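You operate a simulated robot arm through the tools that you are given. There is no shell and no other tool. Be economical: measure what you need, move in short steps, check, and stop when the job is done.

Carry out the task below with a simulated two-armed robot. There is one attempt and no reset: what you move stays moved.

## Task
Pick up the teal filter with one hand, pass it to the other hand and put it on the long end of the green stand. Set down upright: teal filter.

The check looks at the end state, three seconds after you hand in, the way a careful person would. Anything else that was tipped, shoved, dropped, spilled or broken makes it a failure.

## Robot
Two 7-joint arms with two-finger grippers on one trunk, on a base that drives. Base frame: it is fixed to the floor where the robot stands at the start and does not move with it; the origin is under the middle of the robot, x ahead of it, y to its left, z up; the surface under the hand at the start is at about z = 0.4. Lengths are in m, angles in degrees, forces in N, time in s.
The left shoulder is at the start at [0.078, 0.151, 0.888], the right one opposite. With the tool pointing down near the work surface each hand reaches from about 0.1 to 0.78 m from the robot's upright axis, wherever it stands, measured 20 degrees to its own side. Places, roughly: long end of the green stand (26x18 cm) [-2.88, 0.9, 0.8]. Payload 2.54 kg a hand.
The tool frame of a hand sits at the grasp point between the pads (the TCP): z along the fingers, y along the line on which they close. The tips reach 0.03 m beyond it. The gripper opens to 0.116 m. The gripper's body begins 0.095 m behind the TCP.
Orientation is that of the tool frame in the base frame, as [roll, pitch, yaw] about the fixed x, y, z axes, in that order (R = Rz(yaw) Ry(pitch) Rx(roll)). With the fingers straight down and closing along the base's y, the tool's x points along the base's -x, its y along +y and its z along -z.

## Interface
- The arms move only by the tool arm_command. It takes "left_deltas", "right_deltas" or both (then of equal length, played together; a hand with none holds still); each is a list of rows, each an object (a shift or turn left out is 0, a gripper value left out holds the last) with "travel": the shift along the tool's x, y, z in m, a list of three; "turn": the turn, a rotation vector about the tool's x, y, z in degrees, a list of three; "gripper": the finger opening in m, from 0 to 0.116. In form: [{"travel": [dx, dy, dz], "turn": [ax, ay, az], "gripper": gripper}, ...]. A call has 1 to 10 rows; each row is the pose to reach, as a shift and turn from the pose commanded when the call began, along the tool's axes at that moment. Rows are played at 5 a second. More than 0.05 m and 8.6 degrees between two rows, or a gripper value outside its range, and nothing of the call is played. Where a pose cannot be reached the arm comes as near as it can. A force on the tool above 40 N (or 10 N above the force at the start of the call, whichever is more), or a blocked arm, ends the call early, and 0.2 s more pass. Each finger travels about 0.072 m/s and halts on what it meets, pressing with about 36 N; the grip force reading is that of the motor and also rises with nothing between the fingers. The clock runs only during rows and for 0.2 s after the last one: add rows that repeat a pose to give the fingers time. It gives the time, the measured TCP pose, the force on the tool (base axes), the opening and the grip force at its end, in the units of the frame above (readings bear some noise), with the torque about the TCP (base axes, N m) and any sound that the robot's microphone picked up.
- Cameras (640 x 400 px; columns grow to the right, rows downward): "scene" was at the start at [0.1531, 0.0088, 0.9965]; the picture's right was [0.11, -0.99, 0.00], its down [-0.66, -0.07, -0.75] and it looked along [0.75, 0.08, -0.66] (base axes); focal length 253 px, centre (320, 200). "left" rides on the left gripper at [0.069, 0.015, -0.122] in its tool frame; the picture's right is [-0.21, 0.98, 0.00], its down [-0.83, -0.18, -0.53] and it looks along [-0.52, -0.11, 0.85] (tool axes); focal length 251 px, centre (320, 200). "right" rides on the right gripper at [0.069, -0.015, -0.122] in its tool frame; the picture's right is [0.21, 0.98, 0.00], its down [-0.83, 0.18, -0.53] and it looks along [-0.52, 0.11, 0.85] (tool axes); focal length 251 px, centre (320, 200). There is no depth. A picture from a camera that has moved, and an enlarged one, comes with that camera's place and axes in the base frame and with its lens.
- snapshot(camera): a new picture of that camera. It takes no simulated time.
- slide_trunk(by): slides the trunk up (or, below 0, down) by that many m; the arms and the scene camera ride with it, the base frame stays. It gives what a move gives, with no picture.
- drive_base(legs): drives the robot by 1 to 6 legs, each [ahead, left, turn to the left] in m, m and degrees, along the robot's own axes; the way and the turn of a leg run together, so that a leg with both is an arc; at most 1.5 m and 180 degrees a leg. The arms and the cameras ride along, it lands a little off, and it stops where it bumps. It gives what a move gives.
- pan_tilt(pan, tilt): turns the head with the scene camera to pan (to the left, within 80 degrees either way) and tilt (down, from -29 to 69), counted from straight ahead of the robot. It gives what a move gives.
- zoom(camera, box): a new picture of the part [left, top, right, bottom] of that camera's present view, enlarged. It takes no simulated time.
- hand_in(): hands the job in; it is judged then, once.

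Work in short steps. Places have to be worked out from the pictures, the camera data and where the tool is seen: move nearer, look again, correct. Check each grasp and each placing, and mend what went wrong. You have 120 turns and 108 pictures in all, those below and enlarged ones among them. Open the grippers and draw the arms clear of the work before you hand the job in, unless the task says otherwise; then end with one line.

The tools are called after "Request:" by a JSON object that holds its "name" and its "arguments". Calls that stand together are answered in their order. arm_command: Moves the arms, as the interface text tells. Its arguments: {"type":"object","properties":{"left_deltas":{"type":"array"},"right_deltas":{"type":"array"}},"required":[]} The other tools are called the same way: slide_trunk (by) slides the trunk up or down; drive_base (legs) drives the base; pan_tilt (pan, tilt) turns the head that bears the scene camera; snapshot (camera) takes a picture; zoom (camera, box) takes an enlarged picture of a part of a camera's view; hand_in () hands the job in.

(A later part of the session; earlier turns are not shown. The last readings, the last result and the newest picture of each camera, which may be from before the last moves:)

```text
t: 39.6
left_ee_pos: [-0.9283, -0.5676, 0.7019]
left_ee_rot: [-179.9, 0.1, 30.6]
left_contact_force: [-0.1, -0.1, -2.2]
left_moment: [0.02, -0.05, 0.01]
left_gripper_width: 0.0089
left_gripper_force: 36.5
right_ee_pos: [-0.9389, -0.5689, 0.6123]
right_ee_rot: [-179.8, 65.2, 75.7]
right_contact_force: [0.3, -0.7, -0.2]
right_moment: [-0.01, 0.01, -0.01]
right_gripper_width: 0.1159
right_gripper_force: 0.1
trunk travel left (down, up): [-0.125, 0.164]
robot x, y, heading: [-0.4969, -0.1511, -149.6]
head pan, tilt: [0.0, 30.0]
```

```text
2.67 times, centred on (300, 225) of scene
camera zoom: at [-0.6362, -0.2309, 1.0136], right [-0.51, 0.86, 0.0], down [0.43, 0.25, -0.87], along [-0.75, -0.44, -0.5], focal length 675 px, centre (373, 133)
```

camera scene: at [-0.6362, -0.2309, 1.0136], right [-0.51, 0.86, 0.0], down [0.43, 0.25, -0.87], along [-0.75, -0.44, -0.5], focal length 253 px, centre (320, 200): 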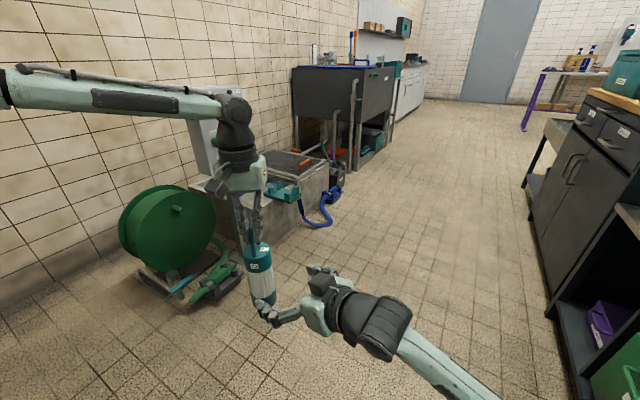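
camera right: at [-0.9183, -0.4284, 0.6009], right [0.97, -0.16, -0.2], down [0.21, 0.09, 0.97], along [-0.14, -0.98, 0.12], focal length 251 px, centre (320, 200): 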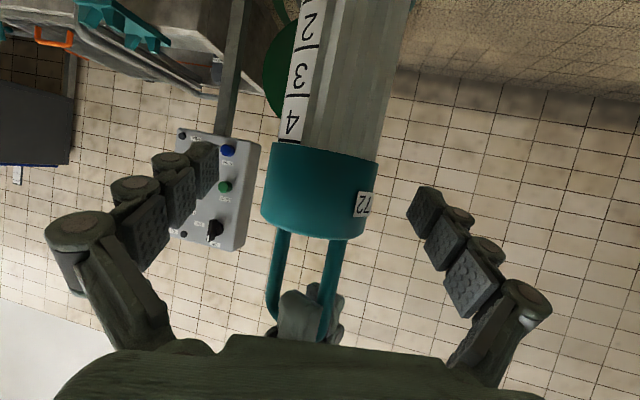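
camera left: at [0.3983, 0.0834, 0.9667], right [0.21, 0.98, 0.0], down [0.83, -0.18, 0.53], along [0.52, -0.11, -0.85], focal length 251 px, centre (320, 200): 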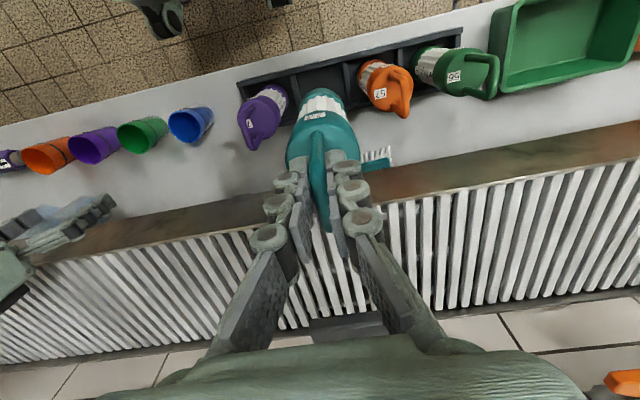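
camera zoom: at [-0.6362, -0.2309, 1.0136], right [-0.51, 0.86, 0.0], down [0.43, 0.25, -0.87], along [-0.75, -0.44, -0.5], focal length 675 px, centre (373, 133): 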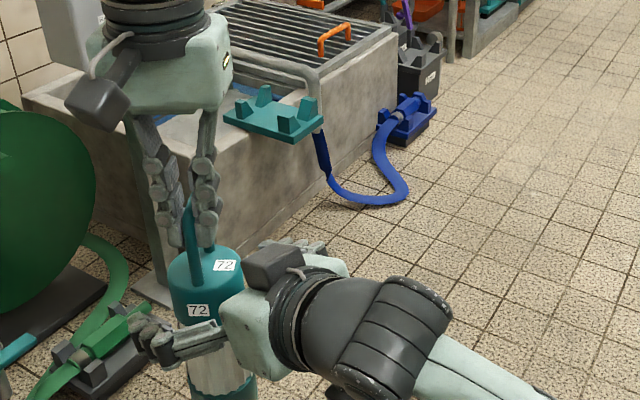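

The cap is centred between the right pads. I close the right gripper.

Request:
{"name": "arm_command", "arguments": {"right_deltas": [{"gripper": 0.08}, {"gripper": 0.065}, {"gripper": 0.055}, {"gripper": 0.045}, {"gripper": 0.03}, {"gripper": 0.03}, {"gripper": 0.03}]}}

Request:
{"name": "snapshot", "arguments": {"camera": "right"}}

```text
t: 41.2
left_ee_pos: [-0.9306, -0.5676, 0.7019]
left_ee_rot: [180.0, 0.1, 30.5]
left_contact_force: [1.4, -1.7, -3.0]
left_moment: [-0.15, 0.32, -0.03]
left_gripper_width: 0.0089
left_gripper_force: 35.8
right_ee_pos: [-0.9386, -0.5674, 0.6134]
right_ee_rot: [-179.6, 65.0, 75.6]
right_contact_force: [-0.9, 0.6, 0.8]
right_moment: [0.07, -0.44, 0.01]
right_gripper_width: 0.0592
right_gripper_force: 35.9
trunk travel left (down, up): [-0.125, 0.164]
robot x, y, heading: [-0.5005, -0.1479, -149.3]
head pan, tilt: [0.0, 30.0]
```

```text
71 pictures are left
camera right: at [-0.9184, -0.4281, 0.6009], right [0.97, -0.16, -0.2], down [0.21, 0.09, 0.97], along [-0.14, -0.98, 0.12], focal length 251 px, centre (320, 200)
```

right: 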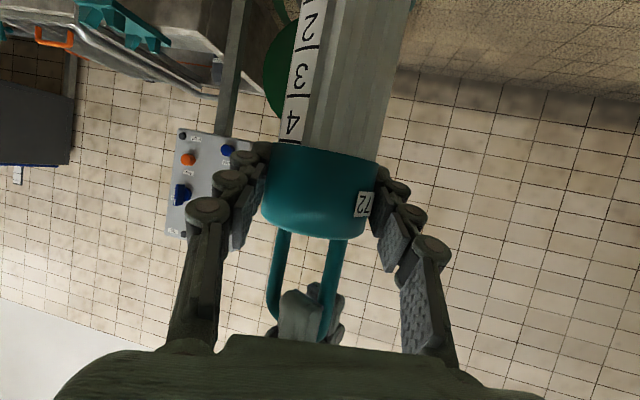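

Right hand grips the cap firmly (59 mm, 36 N). I open the left gripper slightly, then lift it off the handle.

Request:
{"name": "arm_command", "arguments": {"left_deltas": [{"gripper": 0.02}, {"gripper": 0.05}, {"gripper": 0.05}, {"travel": [0, 0, -0.03]}, {"travel": [0, 0, -0.07]}, {"travel": [0, 0, -0.11]}, {"travel": [0, 0.03, -0.14]}, {"travel": [0, 0.07, -0.14]}, {"travel": [0, 0.11, -0.14]}]}}

Request:
{"name": "snapshot", "arguments": {"camera": "right"}}

Request:
{"name": "snapshot", "arguments": {"camera": "scene"}}

```text
t: 43.2
left_ee_pos: [-0.8733, -0.6637, 0.8419]
left_ee_rot: [179.9, 0.0, 30.6]
left_contact_force: [-0.2, 0.7, 0.2]
left_moment: [-0.01, 0.0, 0.03]
left_gripper_width: 0.05
left_gripper_force: 0.0
right_ee_pos: [-0.9378, -0.5689, 0.6124]
right_ee_rot: [-179.8, 65.1, 75.7]
right_contact_force: [0.0, 0.0, 0.7]
right_moment: [0.01, -0.04, 0.01]
right_gripper_width: 0.0591
right_gripper_force: 36.0
trunk travel left (down, up): [-0.125, 0.164]
robot x, y, heading: [-0.5013, -0.1483, -149.5]
head pan, tilt: [0.0, 30.0]
```

```text
70 pictures are left
camera right: at [-0.9183, -0.4282, 0.6008], right [0.97, -0.16, -0.2], down [0.21, 0.09, 0.97], along [-0.14, -0.98, 0.12], focal length 251 px, centre (320, 200)
```

right: 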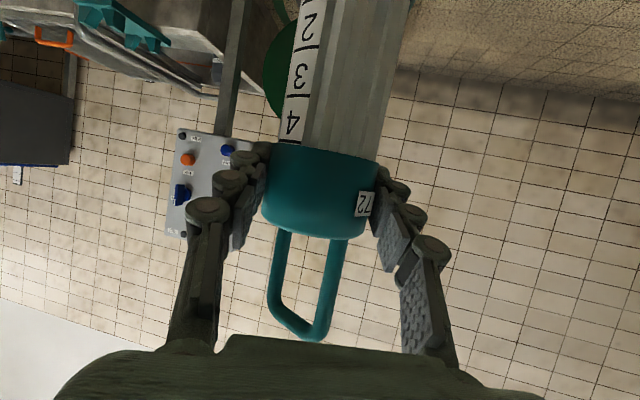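

```text
69 pictures are left
camera scene: at [-0.6363, -0.2309, 1.0136], right [-0.51, 0.86, 0.0], down [0.43, 0.25, -0.87], along [-0.75, -0.44, -0.5], focal length 253 px, centre (320, 200)
```

scene: 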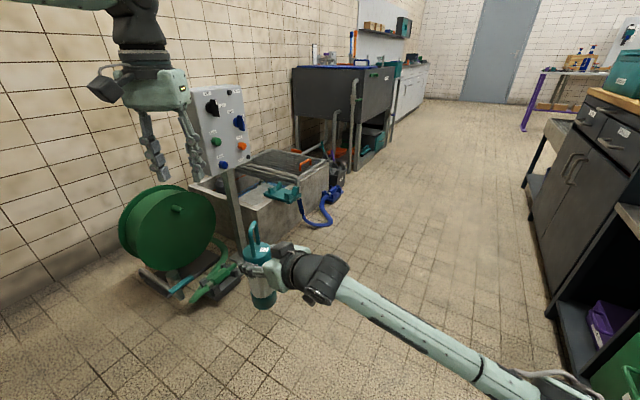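

Handover complete; the filter is upright in the right hand. I move away from the shelves, then turn to heading 180° and look at the worktop.

Request:
{"name": "drive_base", "arguments": {"legs": [[0.127, 0.215, 0], [0, 0, -30.5]]}}

Request:
{"name": "pan_tilt", "arguments": {"pan": -20, "tilt": 12}}

Request:
{"name": "snapshot", "arguments": {"camera": "scene"}}

```text
t: 47.5
left_ee_pos: [-1.0815, -0.6548, 0.8416]
left_ee_rot: [179.9, 0.0, 0.4]
left_contact_force: [0.2, -0.1, -0.1]
left_moment: [0.01, 0.0, -0.01]
left_gripper_width: 0.05
left_gripper_force: 0.1
right_ee_pos: [-1.0905, -0.54, 0.6126]
right_ee_rot: [-179.7, 65.1, 45.2]
right_contact_force: [0.1, 0.4, 0.2]
right_moment: [0.04, -0.01, -0.03]
right_gripper_width: 0.0589
right_gripper_force: 36.1
trunk travel left (down, up): [-0.125, 0.164]
robot x, y, heading: [-0.5024, -0.4003, -179.6]
head pan, tilt: [0.0, 30.0]
```

```text
t: 48.3
left_ee_pos: [-1.081, -0.6553, 0.8434]
left_ee_rot: [179.9, 0.0, 0.3]
left_contact_force: [0.6, 0.6, -0.3]
left_moment: [-0.02, 0.01, 0.02]
left_gripper_width: 0.05
left_gripper_force: 0.0
right_ee_pos: [-1.0895, -0.5395, 0.6126]
right_ee_rot: [-179.7, 65.1, 45.3]
right_contact_force: [-0.2, 0.5, -0.8]
right_moment: [0.0, -0.03, 0.01]
right_gripper_width: 0.0587
right_gripper_force: 35.7
trunk travel left (down, up): [-0.125, 0.164]
robot x, y, heading: [-0.4982, -0.3994, -179.7]
head pan, tilt: [-20.0, 12.0]
```

```text
68 pictures are left
camera scene: at [-0.6565, -0.3681, 1.0427], right [0.34, 0.94, 0.0], down [0.2, -0.07, -0.98], along [-0.92, 0.33, -0.21], focal length 253 px, centre (320, 200)
```

scene: 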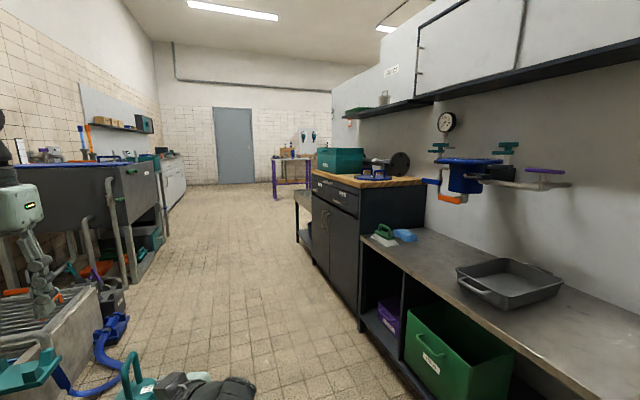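

The route ahead along y≈-0.4 is clear. I drive ahead 1.1 m and look at the wooden worktop.

Request:
{"name": "drive_base", "arguments": {"legs": [[1.1, 0, 0]]}}

Request:
{"name": "pan_tilt", "arguments": {"pan": -45, "tilt": 15}}

Request:
{"name": "snapshot", "arguments": {"camera": "scene"}}

```text
t: 53.9
left_ee_pos: [-2.1708, -0.6495, 0.8435]
left_ee_rot: [180.0, 0.0, -0.1]
left_contact_force: [-0.4, -0.7, 0.6]
left_moment: [0.02, -0.02, 0.0]
left_gripper_width: 0.05
left_gripper_force: 0.0
right_ee_pos: [-2.1793, -0.5363, 0.6137]
right_ee_rot: [-179.8, 65.1, 44.9]
right_contact_force: [0.3, 0.3, -0.5]
right_moment: [0.01, 0.0, -0.01]
right_gripper_width: 0.0587
right_gripper_force: 35.8
trunk travel left (down, up): [-0.125, 0.164]
robot x, y, heading: [-1.5922, -0.4001, 180.1]
head pan, tilt: [-20.0, 12.0]
```

```text
t: 54.8
left_ee_pos: [-2.1722, -0.6515, 0.8428]
left_ee_rot: [180.0, 0.0, 0.0]
left_contact_force: [-1.1, 0.8, 0.3]
left_moment: [0.03, -0.04, 0.01]
left_gripper_width: 0.0501
left_gripper_force: 0.0
right_ee_pos: [-2.1791, -0.5365, 0.6131]
right_ee_rot: [-179.8, 65.1, 45.0]
right_contact_force: [0.6, -0.6, -0.4]
right_moment: [0.03, -0.04, 0.03]
right_gripper_width: 0.0586
right_gripper_force: 35.8
trunk travel left (down, up): [-0.125, 0.164]
robot x, y, heading: [-1.5905, -0.4026, 179.7]
head pan, tilt: [-45.0, 15.0]
```

```text
67 pictures are left
camera scene: at [-1.7223, -0.3339, 1.0378], right [0.71, 0.71, 0.0], down [0.18, -0.18, -0.97], along [-0.68, 0.68, -0.26], focal length 253 px, centre (320, 200)
```

scene: 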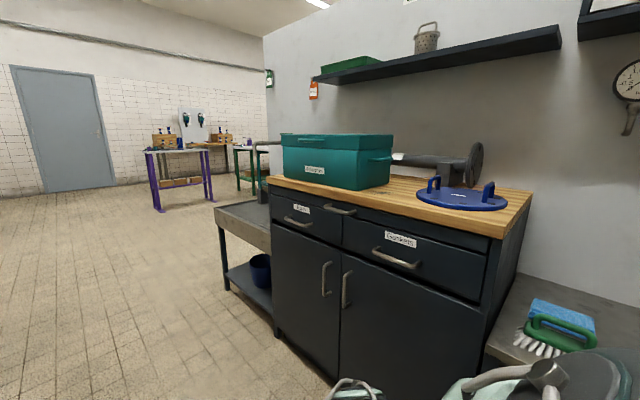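

The stand seems hidden behind the teal box, just past the worktop's far end. I drive further ahead and look.

Request:
{"name": "drive_base", "arguments": {"legs": [[1.0, 0, 0]]}}

Request:
{"name": "pan_tilt", "arguments": {"pan": -65, "tilt": 18}}

Request:
{"name": "snapshot", "arguments": {"camera": "scene"}}

```text
t: 59.9
left_ee_pos: [-3.1605, -0.6484, 0.8438]
left_ee_rot: [-179.9, -0.1, 0.0]
left_contact_force: [-0.8, 0.0, 0.4]
left_moment: [0.02, 0.0, 0.02]
left_gripper_width: 0.0498
left_gripper_force: 0.2
right_ee_pos: [-3.1684, -0.5339, 0.6132]
right_ee_rot: [-179.7, 65.1, 45.0]
right_contact_force: [-0.6, -0.4, 0.1]
right_moment: [0.0, 0.0, 0.0]
right_gripper_width: 0.0582
right_gripper_force: 36.0
trunk travel left (down, up): [-0.125, 0.164]
robot x, y, heading: [-2.5798, -0.3979, 179.8]
head pan, tilt: [-45.0, 15.0]
```

```text
t: 60.7
left_ee_pos: [-3.1605, -0.6488, 0.843]
left_ee_rot: [180.0, 0.0, 0.0]
left_contact_force: [0.0, 0.2, 0.2]
left_moment: [-0.01, 0.0, -0.01]
left_gripper_width: 0.0502
left_gripper_force: 0.0
right_ee_pos: [-3.1685, -0.5332, 0.6128]
right_ee_rot: [-179.7, 65.1, 44.9]
right_contact_force: [-0.1, -0.2, -0.2]
right_moment: [0.0, 0.0, 0.01]
right_gripper_width: 0.058
right_gripper_force: 36.0
trunk travel left (down, up): [-0.125, 0.164]
robot x, y, heading: [-2.5794, -0.3994, 179.9]
head pan, tilt: [-65.0, 18.0]
```

```text
66 pictures are left
camera scene: at [-2.6842, -0.3127, 1.033], right [0.91, 0.42, 0.0], down [0.13, -0.28, -0.95], along [-0.4, 0.86, -0.31], focal length 253 px, centre (320, 200)
```

scene: 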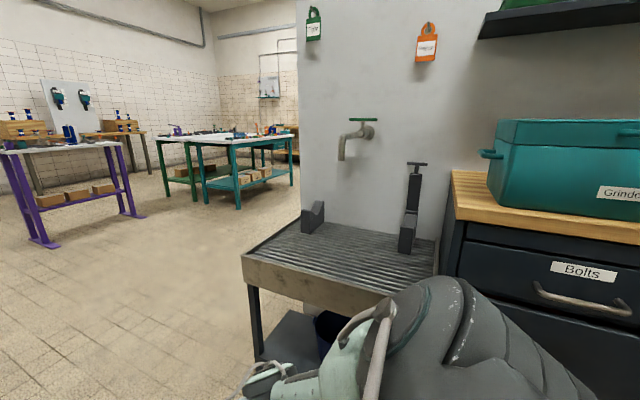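

No stand is visible exactly there yet. I enlarge the far tables and the bench region to identify the green stand.

Request:
{"name": "zoom", "arguments": {"camera": "scene", "box": [0, 80, 320, 260]}}

Request:
{"name": "zoom", "arguments": {"camera": "scene", "box": [280, 90, 520, 240]}}

```text
2.00 times, centred on (160, 170) of scene
camera zoom: at [-2.6842, -0.3127, 1.033], right [0.91, 0.42, 0.0], down [0.13, -0.28, -0.95], along [-0.4, 0.86, -0.31], focal length 506 px, centre (640, 260)
```

zoom: 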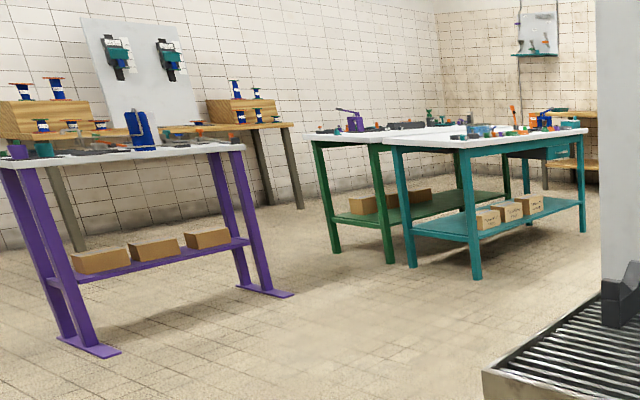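

```text
2.67 times, centred on (400, 165) of scene
camera zoom: at [-2.6842, -0.3127, 1.033], right [0.91, 0.42, 0.0], down [0.13, -0.28, -0.95], along [-0.4, 0.86, -0.31], focal length 675 px, centre (107, 293)
```

zoom: 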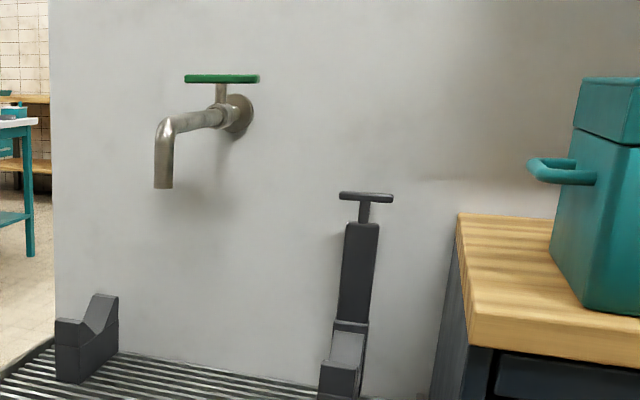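

Nothing green at that spot yet. I look further right and up at the shelf, and also ahead and left.

Request:
{"name": "pan_tilt", "arguments": {"pan": -80, "tilt": -12}}

Request:
{"name": "snapshot", "arguments": {"camera": "scene"}}

Request:
{"name": "pan_tilt", "arguments": {"pan": 40, "tilt": 15}}

Request:
{"name": "snapshot", "arguments": {"camera": "scene"}}

Request:
{"name": "pan_tilt", "arguments": {"pan": -20, "tilt": 10}}

Request:
{"name": "snapshot", "arguments": {"camera": "scene"}}

```text
t: 61.7
left_ee_pos: [-3.1599, -0.6493, 0.8424]
left_ee_rot: [-180.0, 0.0, -0.1]
left_contact_force: [-0.2, 0.4, 0.5]
left_moment: [-0.01, 0.01, -0.02]
left_gripper_width: 0.0501
left_gripper_force: 0.0
right_ee_pos: [-3.1687, -0.5333, 0.6127]
right_ee_rot: [-179.6, 65.1, 44.9]
right_contact_force: [0.0, -0.7, 0.0]
right_moment: [0.01, 0.01, 0.03]
right_gripper_width: 0.0582
right_gripper_force: 36.4
trunk travel left (down, up): [-0.125, 0.164]
robot x, y, heading: [-2.5762, -0.3984, 179.7]
head pan, tilt: [-80.0, -12.0]
```

```text
63 pictures are left
camera scene: at [-2.6591, -0.3157, 1.0801], right [0.99, 0.17, 0.0], down [-0.04, 0.2, -0.98], along [-0.17, 0.96, 0.21], focal length 253 px, centre (320, 200)
```

scene: 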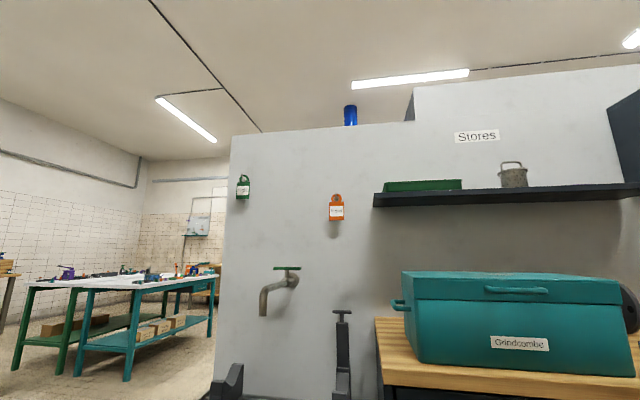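

```text
t: 63.7
left_ee_pos: [-3.1607, -0.6489, 0.8421]
left_ee_rot: [180.0, 0.0, -0.1]
left_contact_force: [0.0, -0.4, 0.0]
left_moment: [-0.02, 0.01, 0.02]
left_gripper_width: 0.0501
left_gripper_force: 0.1
right_ee_pos: [-3.1683, -0.5329, 0.6125]
right_ee_rot: [-179.7, 65.1, 45.0]
right_contact_force: [1.2, -0.6, 0.4]
right_moment: [0.02, -0.03, 0.02]
right_gripper_width: 0.058
right_gripper_force: 35.6
trunk travel left (down, up): [-0.125, 0.164]
robot x, y, heading: [-2.5777, -0.3961, 179.7]
head pan, tilt: [40.0, 15.0]
```

```text
62 pictures are left
camera scene: at [-2.7167, -0.4571, 1.0378], right [-0.64, 0.77, 0.0], down [0.2, 0.17, -0.97], along [-0.74, -0.62, -0.26], focal length 253 px, centre (320, 200)
```

scene: 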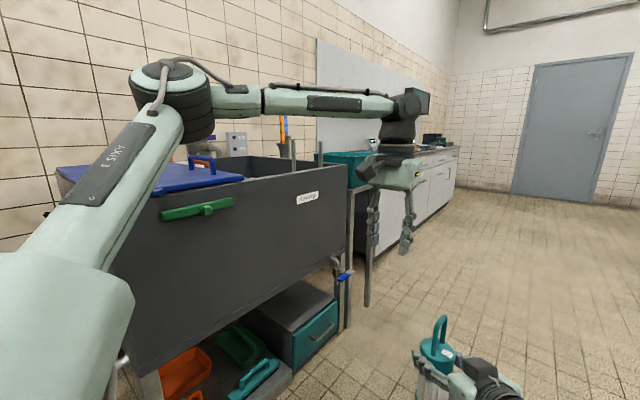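

```text
t: 65.0
left_ee_pos: [-3.1602, -0.648, 0.8439]
left_ee_rot: [180.0, 0.0, -0.2]
left_contact_force: [-0.6, -0.2, -0.1]
left_moment: [-0.03, -0.01, 0.04]
left_gripper_width: 0.0502
left_gripper_force: 0.1
right_ee_pos: [-3.1673, -0.5318, 0.6121]
right_ee_rot: [-179.7, 65.1, 44.8]
right_contact_force: [-0.5, 1.0, 0.0]
right_moment: [-0.01, -0.05, -0.01]
right_gripper_width: 0.058
right_gripper_force: 35.9
trunk travel left (down, up): [-0.125, 0.164]
robot x, y, heading: [-2.5788, -0.3961, 179.7]
head pan, tilt: [-20.0, 10.0]
```

```text
61 pictures are left
camera scene: at [-2.7322, -0.3653, 1.046], right [0.34, 0.94, 0.0], down [0.16, -0.06, -0.98], along [-0.92, 0.34, -0.17], focal length 253 px, centre (320, 200)
```

scene: 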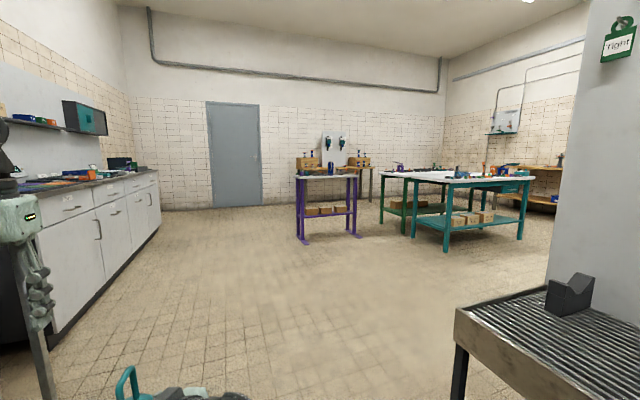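

Nothing at the given spot on this side of the wall; by triangulation the wall face is near y≈0.75, so the spot may lie just behind it. I drive past the bench and look around the wall's end.

Request:
{"name": "drive_base", "arguments": {"legs": [[1.5, 0, 0], [0, 0, -90]]}}

Request:
{"name": "pan_tilt", "arguments": {"pan": -25, "tilt": 10}}

Request:
{"name": "snapshot", "arguments": {"camera": "scene"}}

```text
t: 76.2
left_ee_pos: [-4.3182, 0.1896, 0.8434]
left_ee_rot: [-179.9, 0.1, -89.9]
left_contact_force: [-0.1, 0.0, -0.2]
left_moment: [0.01, 0.03, 0.0]
left_gripper_width: 0.0496
left_gripper_force: 0.1
right_ee_pos: [-4.2019, 0.1956, 0.6144]
right_ee_rot: [-179.7, 65.0, -44.9]
right_contact_force: [0.3, -0.9, 0.2]
right_moment: [0.0, -0.02, 0.06]
right_gripper_width: 0.0575
right_gripper_force: 36.2
trunk travel left (down, up): [-0.125, 0.164]
robot x, y, heading: [-4.0669, -0.3919, 90.0]
head pan, tilt: [-20.0, 10.0]
```

```text
t: 76.9
left_ee_pos: [-4.3172, 0.1882, 0.8429]
left_ee_rot: [179.9, 0.0, -90.0]
left_contact_force: [0.2, -0.6, 0.2]
left_moment: [-0.01, 0.02, -0.03]
left_gripper_width: 0.05
left_gripper_force: 0.1
right_ee_pos: [-4.2025, 0.197, 0.6121]
right_ee_rot: [-179.7, 65.1, -44.8]
right_contact_force: [-0.3, 0.1, 0.7]
right_moment: [0.0, -0.03, 0.01]
right_gripper_width: 0.0574
right_gripper_force: 36.3
trunk travel left (down, up): [-0.125, 0.164]
robot x, y, heading: [-4.0628, -0.3935, 89.8]
head pan, tilt: [-25.0, 10.0]
```

```text
60 pictures are left
camera scene: at [-4.0235, -0.2407, 1.046], right [0.91, -0.42, 0.0], down [-0.07, -0.16, -0.98], along [0.42, 0.89, -0.17], focal length 253 px, centre (320, 200)
```

scene: 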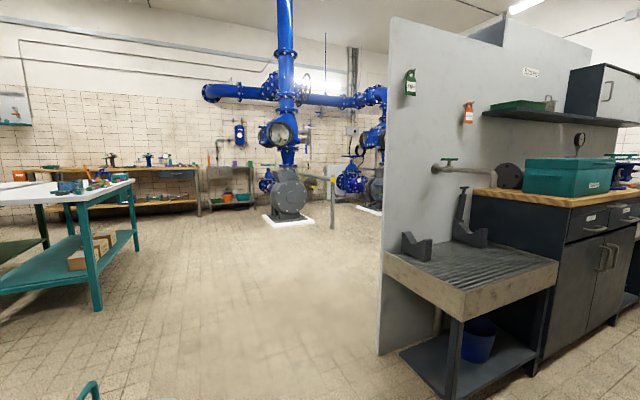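

The wall is thin and ends at x≈-3.2; I go forward to see what stands behind it.

Request:
{"name": "drive_base", "arguments": {"legs": [[0.9, 0, 0]]}}

Request:
{"name": "pan_tilt", "arguments": {"pan": -65, "tilt": 15}}

Request:
{"name": "snapshot", "arguments": {"camera": "scene"}}

Request:
{"name": "snapshot", "arguments": {"camera": "right"}}

```text
t: 81.7
left_ee_pos: [-4.3205, 1.0969, 0.8423]
left_ee_rot: [180.0, 0.1, -89.8]
left_contact_force: [-0.6, 0.0, 0.8]
left_moment: [-0.04, 0.01, 0.0]
left_gripper_width: 0.0501
left_gripper_force: 0.1
right_ee_pos: [-4.2056, 1.1056, 0.6133]
right_ee_rot: [-179.7, 65.1, -44.9]
right_contact_force: [0.0, -0.3, 1.1]
right_moment: [-0.01, -0.02, -0.02]
right_gripper_width: 0.0573
right_gripper_force: 36.2
trunk travel left (down, up): [-0.125, 0.164]
robot x, y, heading: [-4.0646, 0.5143, 90.2]
head pan, tilt: [-25.0, 10.0]
```

```text
t: 82.8
left_ee_pos: [-4.3203, 1.0955, 0.842]
left_ee_rot: [-180.0, 0.0, -89.7]
left_contact_force: [0.1, -0.1, -0.2]
left_moment: [-0.01, -0.03, -0.02]
left_gripper_width: 0.0502
left_gripper_force: 0.2
right_ee_pos: [-4.2044, 1.1061, 0.6132]
right_ee_rot: [-179.7, 65.1, -44.9]
right_contact_force: [0.0, -0.3, 1.1]
right_moment: [0.02, 0.0, -0.02]
right_gripper_width: 0.0575
right_gripper_force: 36.0
trunk travel left (down, up): [-0.125, 0.164]
robot x, y, heading: [-4.0632, 0.5188, 90.2]
head pan, tilt: [-65.0, 15.0]
```

```text
59 pictures are left
camera scene: at [-3.9802, 0.6238, 1.0378], right [0.43, -0.9, 0.0], down [-0.23, -0.11, -0.97], along [0.87, 0.41, -0.26], focal length 253 px, centre (320, 200)
```

scene: 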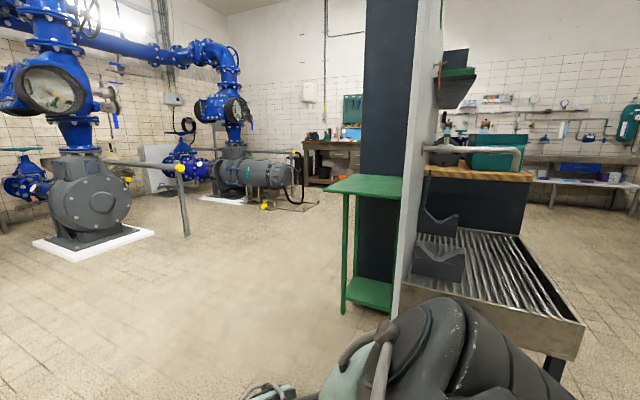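

```text
58 pictures are left
camera right: at [-4.0962, 1.0179, 0.6007], right [-0.63, -0.75, -0.2], down [-0.03, -0.23, 0.97], along [-0.78, 0.62, 0.12], focal length 251 px, centre (320, 200)
```

right: 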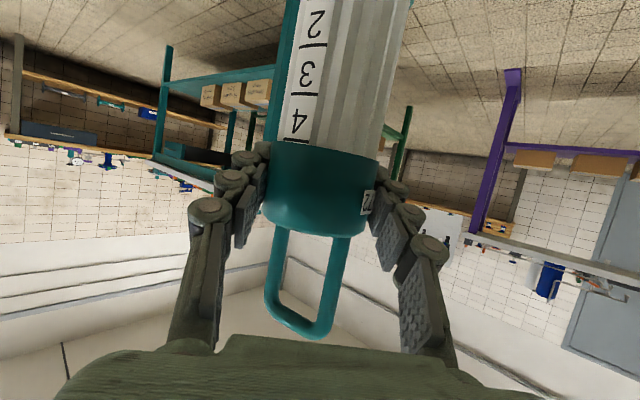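

Found: a green stand stands behind the wall's end. I enlarge it.

Request:
{"name": "zoom", "arguments": {"camera": "scene", "box": [300, 150, 460, 250]}}

```text
4.00 times, centred on (380, 200) of scene
camera zoom: at [-3.9802, 0.6238, 1.0378], right [0.43, -0.9, 0.0], down [-0.23, -0.11, -0.97], along [0.87, 0.41, -0.26], focal length 1013 px, centre (80, 200)
```

zoom: 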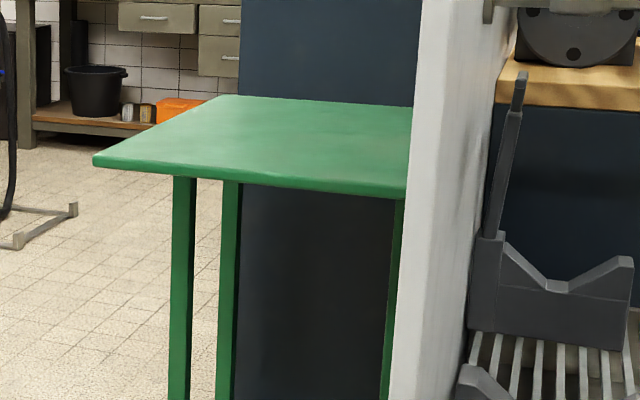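

The green stand top (z≈0.8) spans about x -3.04…-2.56, y 0.74…1.05 behind the wall. I'll approach from its open side (+y), facing -y. First raise the trunk, then drive around clear of it.

Request:
{"name": "slide_trunk", "arguments": {"by": 0.16}}

Request:
{"name": "drive_base", "arguments": {"legs": [[1.0, 0, 0], [0, 0, -90]]}}

Request:
{"name": "pan_tilt", "arguments": {"pan": -20, "tilt": 20}}

Request:
{"name": "snapshot", "arguments": {"camera": "scene"}}

```text
t: 84.6
left_ee_pos: [-4.3203, 1.097, 1.0017]
left_ee_rot: [-180.0, 0.0, -89.9]
left_contact_force: [-0.3, 0.0, -0.1]
left_moment: [-0.01, 0.01, -0.01]
left_gripper_width: 0.05
left_gripper_force: 0.0
right_ee_pos: [-4.2054, 1.1053, 0.7728]
right_ee_rot: [-179.7, 65.0, -44.8]
right_contact_force: [0.2, -0.1, -1.5]
right_moment: [-0.01, -0.02, -0.05]
right_gripper_width: 0.0575
right_gripper_force: 35.9
trunk travel left (down, up): [-0.285, 0.004]
robot x, y, heading: [-4.0616, 0.5164, 90.0]
head pan, tilt: [-65.0, 15.0]
```

```text
t: 93.7
left_ee_pos: [-3.4845, 1.7568, 1.0027]
left_ee_rot: [180.0, 0.0, 179.5]
left_contact_force: [0.9, 0.7, -0.2]
left_moment: [-0.03, 0.03, -0.01]
left_gripper_width: 0.05
left_gripper_force: 0.0
right_ee_pos: [-3.4774, 1.6415, 0.7728]
right_ee_rot: [-179.7, 65.1, -135.4]
right_contact_force: [0.4, 0.1, -1.6]
right_moment: [0.0, 0.02, -0.03]
right_gripper_width: 0.0577
right_gripper_force: 35.8
trunk travel left (down, up): [-0.285, 0.004]
robot x, y, heading: [-4.0683, 1.5073, -0.6]
head pan, tilt: [-65.0, 15.0]
```

```text
t: 94.8
left_ee_pos: [-3.4838, 1.7557, 1.0039]
left_ee_rot: [-179.9, 0.1, 179.6]
left_contact_force: [-0.5, -0.4, -0.5]
left_moment: [0.0, 0.04, -0.01]
left_gripper_width: 0.0503
left_gripper_force: 0.0
right_ee_pos: [-3.477, 1.6406, 0.7725]
right_ee_rot: [-179.8, 65.1, -135.5]
right_contact_force: [-0.2, -0.9, -1.8]
right_moment: [-0.06, 0.02, -0.01]
right_gripper_width: 0.0576
right_gripper_force: 36.0
trunk travel left (down, up): [-0.285, 0.004]
robot x, y, heading: [-4.0679, 1.5103, -0.6]
head pan, tilt: [-20.0, 20.0]
```

```text
56 pictures are left
camera scene: at [-3.9109, 1.4752, 1.1897], right [-0.35, -0.94, 0.0], down [-0.32, 0.12, -0.94], along [0.88, -0.33, -0.34], focal length 253 px, centre (320, 200)
```

scene: 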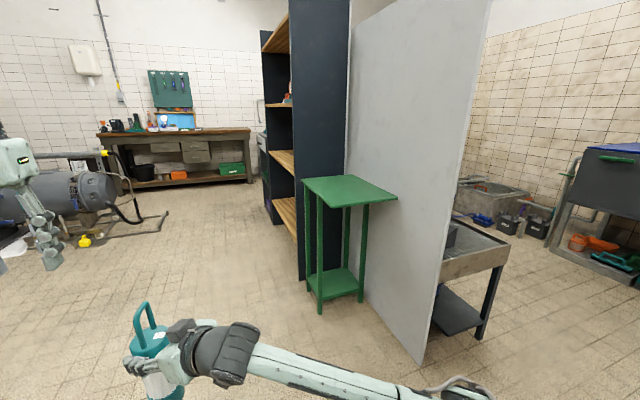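

Clear view of the stand. I enlarge it for its shape.

Request:
{"name": "zoom", "arguments": {"camera": "scene", "box": [270, 150, 430, 250]}}

```text
4.00 times, centred on (350, 200) of scene
camera zoom: at [-3.9109, 1.4752, 1.1897], right [-0.35, -0.94, 0.0], down [-0.32, 0.12, -0.94], along [0.88, -0.33, -0.34], focal length 1013 px, centre (200, 200)
```

zoom: 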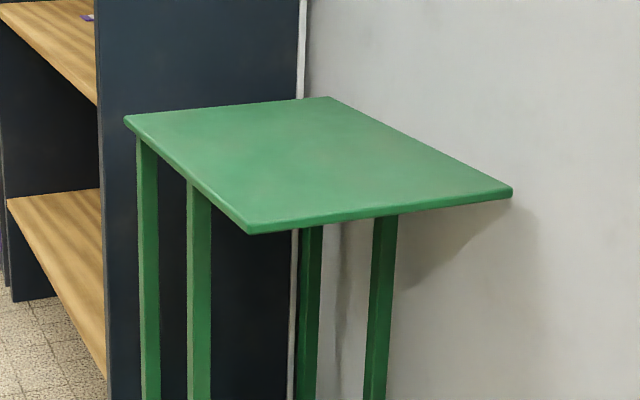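

The top spans x -3.01…-2.53, y 0.74…1.08, legs at x≈-2.84 and -2.55, so the long overhanging end is the -x end. I'll place at about (-2.89, 0.91). I drive to y≈1.95 abreast of it and turn to face -y.

Request:
{"name": "drive_base", "arguments": {"legs": [[1.05, 0.45, 0], [0, 0, -89.4]]}}

Request:
{"name": "pan_tilt", "arguments": {"pan": 0, "tilt": 30}}

Request:
{"name": "snapshot", "arguments": {"camera": "scene"}}

```text
t: 104.6
left_ee_pos: [-2.7448, 1.3689, 1.0038]
left_ee_rot: [-180.0, 0.0, 90.8]
left_contact_force: [0.6, -0.3, -0.9]
left_moment: [-0.02, 0.0, 0.03]
left_gripper_width: 0.05
left_gripper_force: 0.0
right_ee_pos: [-2.86, 1.3586, 0.7732]
right_ee_rot: [-179.7, 65.0, 135.7]
right_contact_force: [0.6, -0.4, -1.1]
right_moment: [-0.01, -0.03, 0.02]
right_gripper_width: 0.0578
right_gripper_force: 36.5
trunk travel left (down, up): [-0.285, 0.004]
robot x, y, heading: [-3.0031, 1.9463, -89.2]
head pan, tilt: [-20.0, 20.0]
```

```text
t: 105.4
left_ee_pos: [-2.7434, 1.3697, 1.0035]
left_ee_rot: [-180.0, 0.1, 90.8]
left_contact_force: [1.4, 0.3, -0.6]
left_moment: [0.03, 0.03, 0.05]
left_gripper_width: 0.0497
left_gripper_force: 0.1
right_ee_pos: [-2.8586, 1.3595, 0.7716]
right_ee_rot: [-179.8, 65.0, 135.7]
right_contact_force: [-0.9, -0.2, -2.1]
right_moment: [0.03, 0.01, -0.03]
right_gripper_width: 0.0579
right_gripper_force: 35.8
trunk travel left (down, up): [-0.285, 0.004]
robot x, y, heading: [-3.0038, 1.9471, -89.4]
head pan, tilt: [0.0, 30.0]
```

```text
54 pictures are left
camera scene: at [-3.0006, 1.7878, 1.1737], right [-1.0, -0.01, 0.0], down [-0.01, 0.5, -0.87], along [0.01, -0.87, -0.5], focal length 253 px, centre (320, 200)
```

scene: 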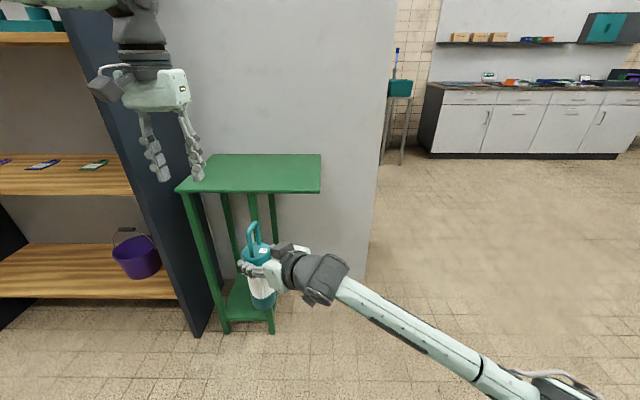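

I retract the left hand, and raise the right hand straight up by 0.21 m so that the filter's bottom clears the stand top.

Request:
{"name": "arm_command", "arguments": {"left_deltas": [{"travel": [0.04, 0.02, 0]}, {"travel": [0.08, 0.04, 0]}, {"travel": [0.12, 0.06, 0]}, {"travel": [0.16, 0.08, 0]}, {"travel": [0.2, 0.1, 0]}, {"travel": [0.2, 0.1, 0]}, {"travel": [0.2, 0.1, 0]}], "right_deltas": [{"travel": [-0.03, 0, -0.014]}, {"travel": [-0.064, 0, -0.03]}, {"travel": [-0.1, 0, -0.0465]}, {"travel": [-0.136, 0, -0.063]}, {"travel": [-0.166, 0, -0.0775]}, {"travel": [-0.19, 0, -0.0887]}, {"travel": [-0.19, 0, -0.0887]}]}}

Request:
{"name": "snapshot", "arguments": {"camera": "scene"}}

Request:
{"name": "snapshot", "arguments": {"camera": "right"}}

```text
t: 107.0
left_ee_pos: [-2.6448, 1.5702, 1.003]
left_ee_rot: [-180.0, 0.0, 90.8]
left_contact_force: [0.9, 0.6, -0.3]
left_moment: [-0.02, -0.01, -0.04]
left_gripper_width: 0.0498
left_gripper_force: 0.1
right_ee_pos: [-2.8589, 1.3593, 0.9836]
right_ee_rot: [-179.6, 65.0, 135.7]
right_contact_force: [-0.2, 0.2, -1.5]
right_moment: [-0.01, 0.02, -0.02]
right_gripper_width: 0.0578
right_gripper_force: 35.3
trunk travel left (down, up): [-0.285, 0.004]
robot x, y, heading: [-3.0068, 1.944, -88.9]
head pan, tilt: [0.0, 30.0]
```

```text
53 pictures are left
camera scene: at [-3.0005, 1.7878, 1.1736], right [-1.0, -0.01, 0.0], down [-0.01, 0.5, -0.87], along [0.01, -0.87, -0.5], focal length 253 px, centre (320, 200)
```

scene: 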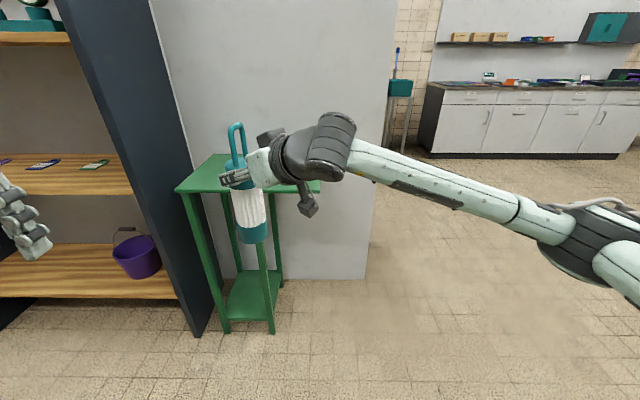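

```text
52 pictures are left
camera right: at [-2.9696, 1.4476, 0.9706], right [0.62, 0.76, -0.2], down [0.03, 0.23, 0.97], along [0.78, -0.61, 0.12], focal length 251 px, centre (320, 200)
```

right: 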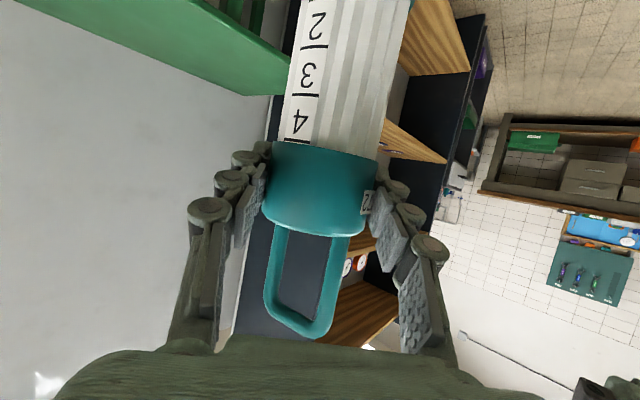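

Filter bottom is at about z 0.839, 4 cm above the stand top. I drive ahead 0.45 m (slightly right) to bring it over the target.

Request:
{"name": "drive_base", "arguments": {"legs": [[0.45, -0.033, 0]]}}

Request:
{"name": "pan_tilt", "arguments": {"pan": 5, "tilt": 40}}

Request:
{"name": "snapshot", "arguments": {"camera": "scene"}}

Request:
{"name": "snapshot", "arguments": {"camera": "right"}}

```text
t: 109.7
left_ee_pos: [-2.6735, 1.1211, 1.0042]
left_ee_rot: [180.0, 0.0, 90.6]
left_contact_force: [0.1, 0.6, -0.5]
left_moment: [-0.01, -0.02, -0.01]
left_gripper_width: 0.0498
left_gripper_force: 0.1
right_ee_pos: [-2.8891, 0.9096, 0.9814]
right_ee_rot: [-179.7, 65.0, 135.6]
right_contact_force: [0.9, 0.0, -1.4]
right_moment: [0.01, 0.01, 0.05]
right_gripper_width: 0.0579
right_gripper_force: 36.1
trunk travel left (down, up): [-0.285, 0.004]
robot x, y, heading: [-3.0331, 1.5002, -89.6]
head pan, tilt: [0.0, 30.0]
```

```text
t: 110.4
left_ee_pos: [-2.6734, 1.1197, 1.0053]
left_ee_rot: [-180.0, 0.0, 90.7]
left_contact_force: [-0.1, 0.5, 0.6]
left_moment: [-0.03, 0.0, 0.0]
left_gripper_width: 0.0498
left_gripper_force: 0.1
right_ee_pos: [-2.8884, 0.9095, 0.9816]
right_ee_rot: [-179.7, 64.9, 135.6]
right_contact_force: [-0.8, -1.1, -0.9]
right_moment: [0.02, 0.0, -0.01]
right_gripper_width: 0.0577
right_gripper_force: 35.5
trunk travel left (down, up): [-0.285, 0.004]
robot x, y, heading: [-3.0333, 1.4957, -89.4]
head pan, tilt: [5.0, 40.0]
```

```text
51 pictures are left
camera scene: at [-3.0213, 1.344, 1.1583], right [-1.0, -0.1, 0.0], down [-0.06, 0.64, -0.77], along [0.07, -0.76, -0.64], focal length 253 px, centre (320, 200)
```

scene: 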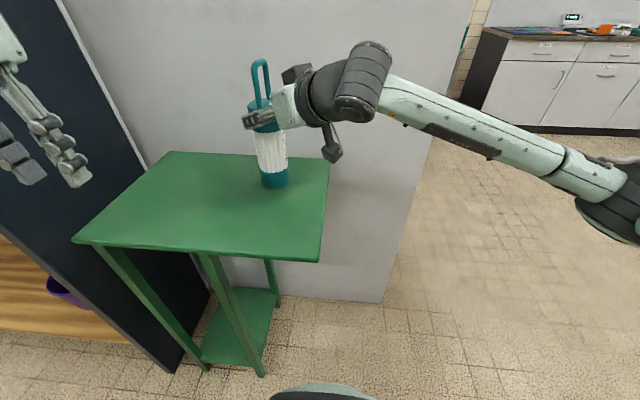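

```text
50 pictures are left
camera right: at [-2.9983, 0.9979, 0.9704], right [0.62, 0.76, -0.2], down [0.03, 0.23, 0.97], along [0.78, -0.61, 0.12], focal length 251 px, centre (320, 200)
```

right: 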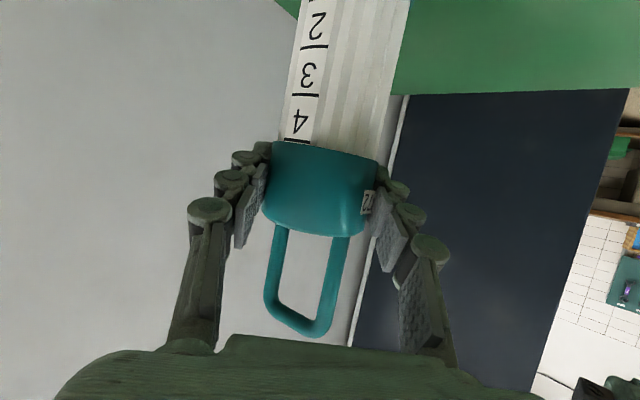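

Over the overhanging end at (-2.889, 0.910). I lower 3 cm, then look.

Request:
{"name": "arm_command", "arguments": {"right_deltas": [{"travel": [0.0136, 0, 0.0063]}, {"travel": [0.0272, 0, 0.0127]}, {"travel": [0.0272, 0, 0.0127]}]}}

Request:
{"name": "zoom", "arguments": {"camera": "scene", "box": [200, 130, 360, 230]}}

```text
t: 111.2
left_ee_pos: [-2.674, 1.1202, 1.0035]
left_ee_rot: [-179.9, 0.0, 90.7]
left_contact_force: [-0.2, 0.3, 0.5]
left_moment: [-0.05, 0.01, -0.01]
left_gripper_width: 0.0499
left_gripper_force: 0.0
right_ee_pos: [-2.8898, 0.9097, 0.9521]
right_ee_rot: [-179.6, 65.0, 135.6]
right_contact_force: [0.2, -0.5, -0.8]
right_moment: [0.04, -0.02, 0.05]
right_gripper_width: 0.0579
right_gripper_force: 35.8
trunk travel left (down, up): [-0.285, 0.004]
robot x, y, heading: [-3.0321, 1.4987, -89.4]
head pan, tilt: [5.0, 40.0]
```

```text
4.00 times, centred on (280, 180) of scene
camera zoom: at [-3.0213, 1.344, 1.1583], right [-1.0, -0.1, 0.0], down [-0.06, 0.64, -0.77], along [0.07, -0.76, -0.64], focal length 1013 px, centre (480, 280)
```

zoom: 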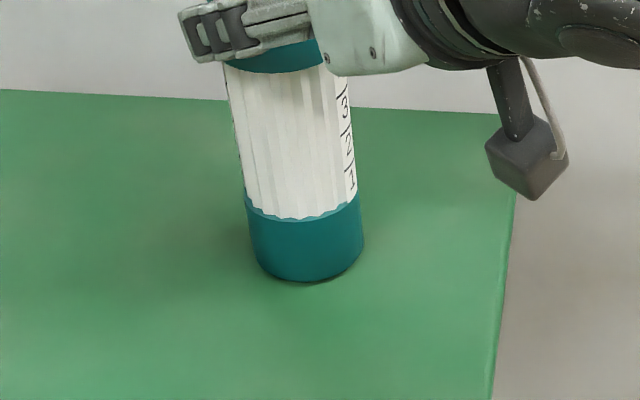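

The bottom is within about a centimetre of the top. I lower in 2 mm steps, watching force.

Request:
{"name": "arm_command", "arguments": {"right_deltas": [{"travel": [0.0018, 0, 0.00085]}, {"travel": [0.0036, 0, 0.0017]}, {"travel": [0.0036, 0, 0.0017]}]}}

Request:
{"name": "arm_command", "arguments": {"right_deltas": [{"travel": [0.0018, 0, 0.00085]}, {"travel": [0.0027, 0, 0.00127]}, {"travel": [0.0027, 0, 0.00127]}]}}

```text
t: 112.0
left_ee_pos: [-2.6738, 1.1204, 1.0038]
left_ee_rot: [-179.9, 0.0, 90.6]
left_contact_force: [-0.1, 0.9, 0.1]
left_moment: [0.01, -0.01, 0.01]
left_gripper_width: 0.0499
left_gripper_force: 0.0
right_ee_pos: [-2.8877, 0.9096, 0.9481]
right_ee_rot: [-179.7, 65.3, 135.7]
right_contact_force: [1.5, -1.0, 1.2]
right_moment: [0.04, -0.1, 0.0]
right_gripper_width: 0.0577
right_gripper_force: 36.2
trunk travel left (down, up): [-0.285, 0.004]
robot x, y, heading: [-3.0331, 1.4971, -89.5]
head pan, tilt: [5.0, 40.0]
```

```text
t: 112.8
left_ee_pos: [-2.6749, 1.1216, 1.0059]
left_ee_rot: [179.9, 0.1, 90.5]
left_contact_force: [-0.4, 0.9, -0.7]
left_moment: [0.02, -0.01, -0.01]
left_gripper_width: 0.0499
left_gripper_force: 0.1
right_ee_pos: [-2.8879, 0.9099, 0.9497]
right_ee_rot: [-179.4, 65.5, 136.0]
right_contact_force: [-1.4, -0.3, 16.9]
right_moment: [0.3, 0.06, 0.03]
right_gripper_width: 0.0577
right_gripper_force: 35.7
trunk travel left (down, up): [-0.285, 0.004]
robot x, y, heading: [-3.0323, 1.4916, -89.2]
head pan, tilt: [5.0, 40.0]
```

Contact: 17 N upward. I ease back up about 2.5 mm to relieve before releasing.

Request:
{"name": "arm_command", "arguments": {"right_deltas": [{"travel": [-0.0014, 0, -0.0006]}, {"travel": [-0.0023, 0, -0.001]}, {"travel": [-0.0023, 0, -0.001]}]}}

Request:
{"name": "zoom", "arguments": {"camera": "scene", "box": [200, 90, 360, 190]}}

```text
t: 113.6
left_ee_pos: [-2.6736, 1.1204, 1.004]
left_ee_rot: [-180.0, 0.0, 90.6]
left_contact_force: [0.5, -0.7, 0.0]
left_moment: [0.04, 0.01, -0.04]
left_gripper_width: 0.0497
left_gripper_force: 0.0
right_ee_pos: [-2.8871, 0.9101, 0.9481]
right_ee_rot: [-179.6, 65.1, 135.7]
right_contact_force: [2.5, -4.3, 12.0]
right_moment: [-0.68, -0.8, -0.13]
right_gripper_width: 0.058
right_gripper_force: 36.3
trunk travel left (down, up): [-0.285, 0.004]
robot x, y, heading: [-3.0333, 1.4973, -89.3]
head pan, tilt: [5.0, 40.0]
```

```text
4.00 times, centred on (280, 140) of scene
camera zoom: at [-3.0214, 1.3449, 1.1584], right [-1.0, -0.1, 0.0], down [-0.06, 0.64, -0.77], along [0.07, -0.76, -0.64], focal length 1013 px, centre (480, 440)
```

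zoom: 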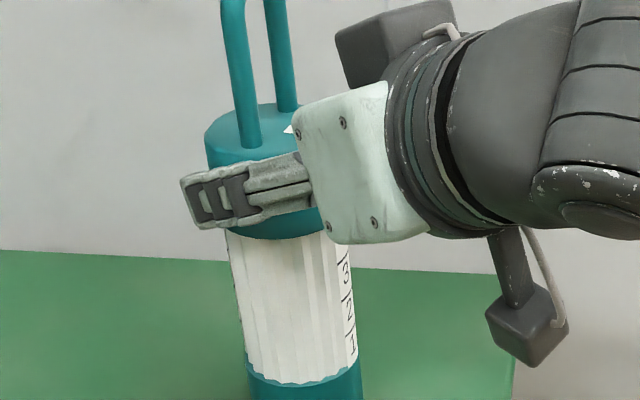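

Still 12 N; I raise a further 2 mm.

Request:
{"name": "arm_command", "arguments": {"right_deltas": [{"travel": [-0.0009, 0, -0.0004]}, {"travel": [-0.0018, 0, -0.00085]}, {"travel": [-0.0018, 0, -0.00085]}]}}

```text
t: 114.4
left_ee_pos: [-2.6744, 1.1208, 1.0038]
left_ee_rot: [-180.0, 0.0, 90.6]
left_contact_force: [0.4, 0.5, 0.0]
left_moment: [0.0, 0.0, 0.0]
left_gripper_width: 0.0499
left_gripper_force: 0.0
right_ee_pos: [-2.8895, 0.909, 0.9493]
right_ee_rot: [-179.7, 64.9, 135.7]
right_contact_force: [-0.5, -1.4, 5.7]
right_moment: [-0.33, -0.19, -0.07]
right_gripper_width: 0.0578
right_gripper_force: 35.8
trunk travel left (down, up): [-0.285, 0.004]
robot x, y, heading: [-3.0306, 1.4954, -89.1]
head pan, tilt: [5.0, 40.0]
```

Down to about 6 N. I lift another 1 mm and open the right gripper gradually.

Request:
{"name": "arm_command", "arguments": {"right_deltas": [{"travel": [-0.001, 0, -0.0005]}, {"travel": [-0.001, 0, -0.0005], "gripper": 0.064}, {"travel": [-0.001, 0, -0.0005], "gripper": 0.075}, {"travel": [-0.001, 0, -0.0005], "gripper": 0.09}, {"travel": [-0.001, 0, -0.0005], "gripper": 0.11}, {"travel": [-0.001, 0, -0.0005], "gripper": 0.116}, {"travel": [-0.001, 0, -0.0005], "gripper": 0.116}]}}

Request:
{"name": "snapshot", "arguments": {"camera": "right"}}

Request:
{"name": "zoom", "arguments": {"camera": "scene", "box": [200, 80, 400, 205]}}

```text
t: 116.0
left_ee_pos: [-2.6745, 1.1208, 1.0046]
left_ee_rot: [179.9, 0.0, 90.5]
left_contact_force: [-0.6, 0.0, 0.5]
left_moment: [0.0, 0.01, 0.04]
left_gripper_width: 0.05
left_gripper_force: 0.1
right_ee_pos: [-2.8878, 0.9085, 0.9518]
right_ee_rot: [-179.7, 65.1, 135.6]
right_contact_force: [-0.2, 0.0, 0.4]
right_moment: [-0.03, -0.03, 0.0]
right_gripper_width: 0.1159
right_gripper_force: 0.0
trunk travel left (down, up): [-0.285, 0.004]
robot x, y, heading: [-3.0292, 1.4927, -89.3]
head pan, tilt: [5.0, 40.0]
```

```text
47 pictures are left
camera right: at [-2.9982, 0.9978, 0.9392], right [0.62, 0.76, -0.2], down [0.03, 0.23, 0.97], along [0.78, -0.61, 0.12], focal length 251 px, centre (320, 200)
```

right: 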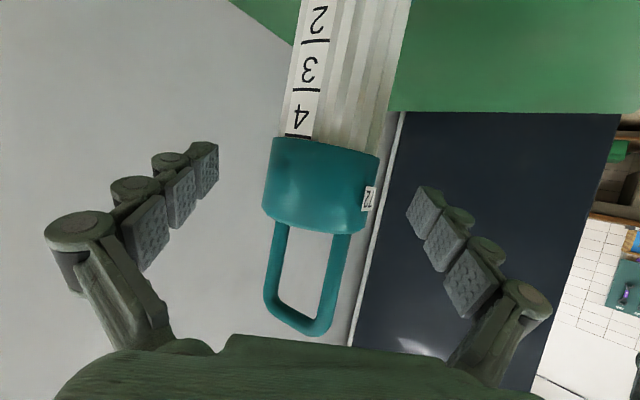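

```text
3.20 times, centred on (300, 142) of scene
camera zoom: at [-3.0213, 1.3442, 1.1583], right [-1.0, -0.1, 0.0], down [-0.06, 0.64, -0.77], along [0.07, -0.76, -0.64], focal length 810 px, centre (384, 384)
```

zoom: 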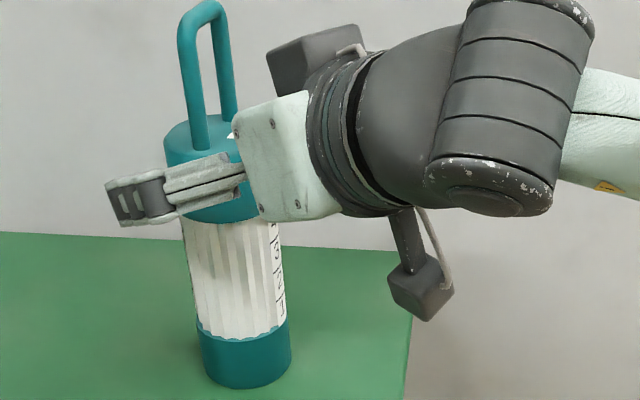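

The filter stands upright, released. I draw the right hand straight back along its approach line.

Request:
{"name": "arm_command", "arguments": {"right_deltas": [{"travel": [0.0126, 0, -0.0272]}, {"travel": [0.0252, 0, -0.0544]}, {"travel": [0.0378, 0, -0.0816]}, {"travel": [0.0504, 0, -0.109]}, {"travel": [0.0504, 0, -0.109]}]}}

Request:
{"name": "snapshot", "arguments": {"camera": "scene"}}

```text
t: 117.2
left_ee_pos: [-2.673, 1.1201, 1.0028]
left_ee_rot: [-180.0, 0.0, 90.6]
left_contact_force: [-0.1, -0.5, -1.1]
left_moment: [-0.01, 0.02, 0.01]
left_gripper_width: 0.0501
left_gripper_force: 0.1
right_ee_pos: [-2.9735, 0.9925, 0.9535]
right_ee_rot: [-179.5, 65.0, 135.6]
right_contact_force: [0.2, -0.6, -0.2]
right_moment: [-0.01, -0.02, 0.04]
right_gripper_width: 0.1158
right_gripper_force: 0.0
trunk travel left (down, up): [-0.285, 0.004]
robot x, y, heading: [-3.0313, 1.4975, -89.3]
head pan, tilt: [5.0, 40.0]
```

```text
45 pictures are left
camera scene: at [-3.0212, 1.3441, 1.1583], right [-1.0, -0.1, 0.0], down [-0.06, 0.64, -0.77], along [0.07, -0.76, -0.64], focal length 253 px, centre (320, 200)
```

scene: 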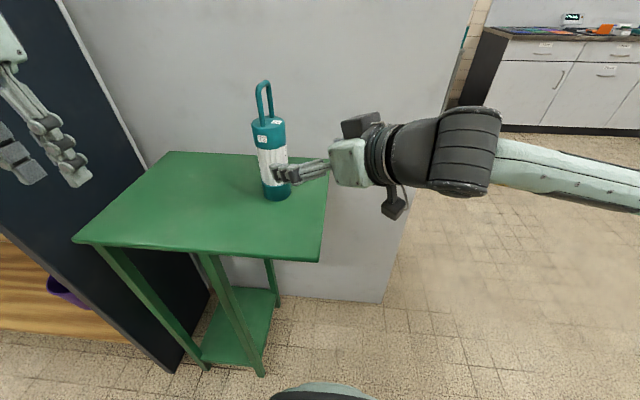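

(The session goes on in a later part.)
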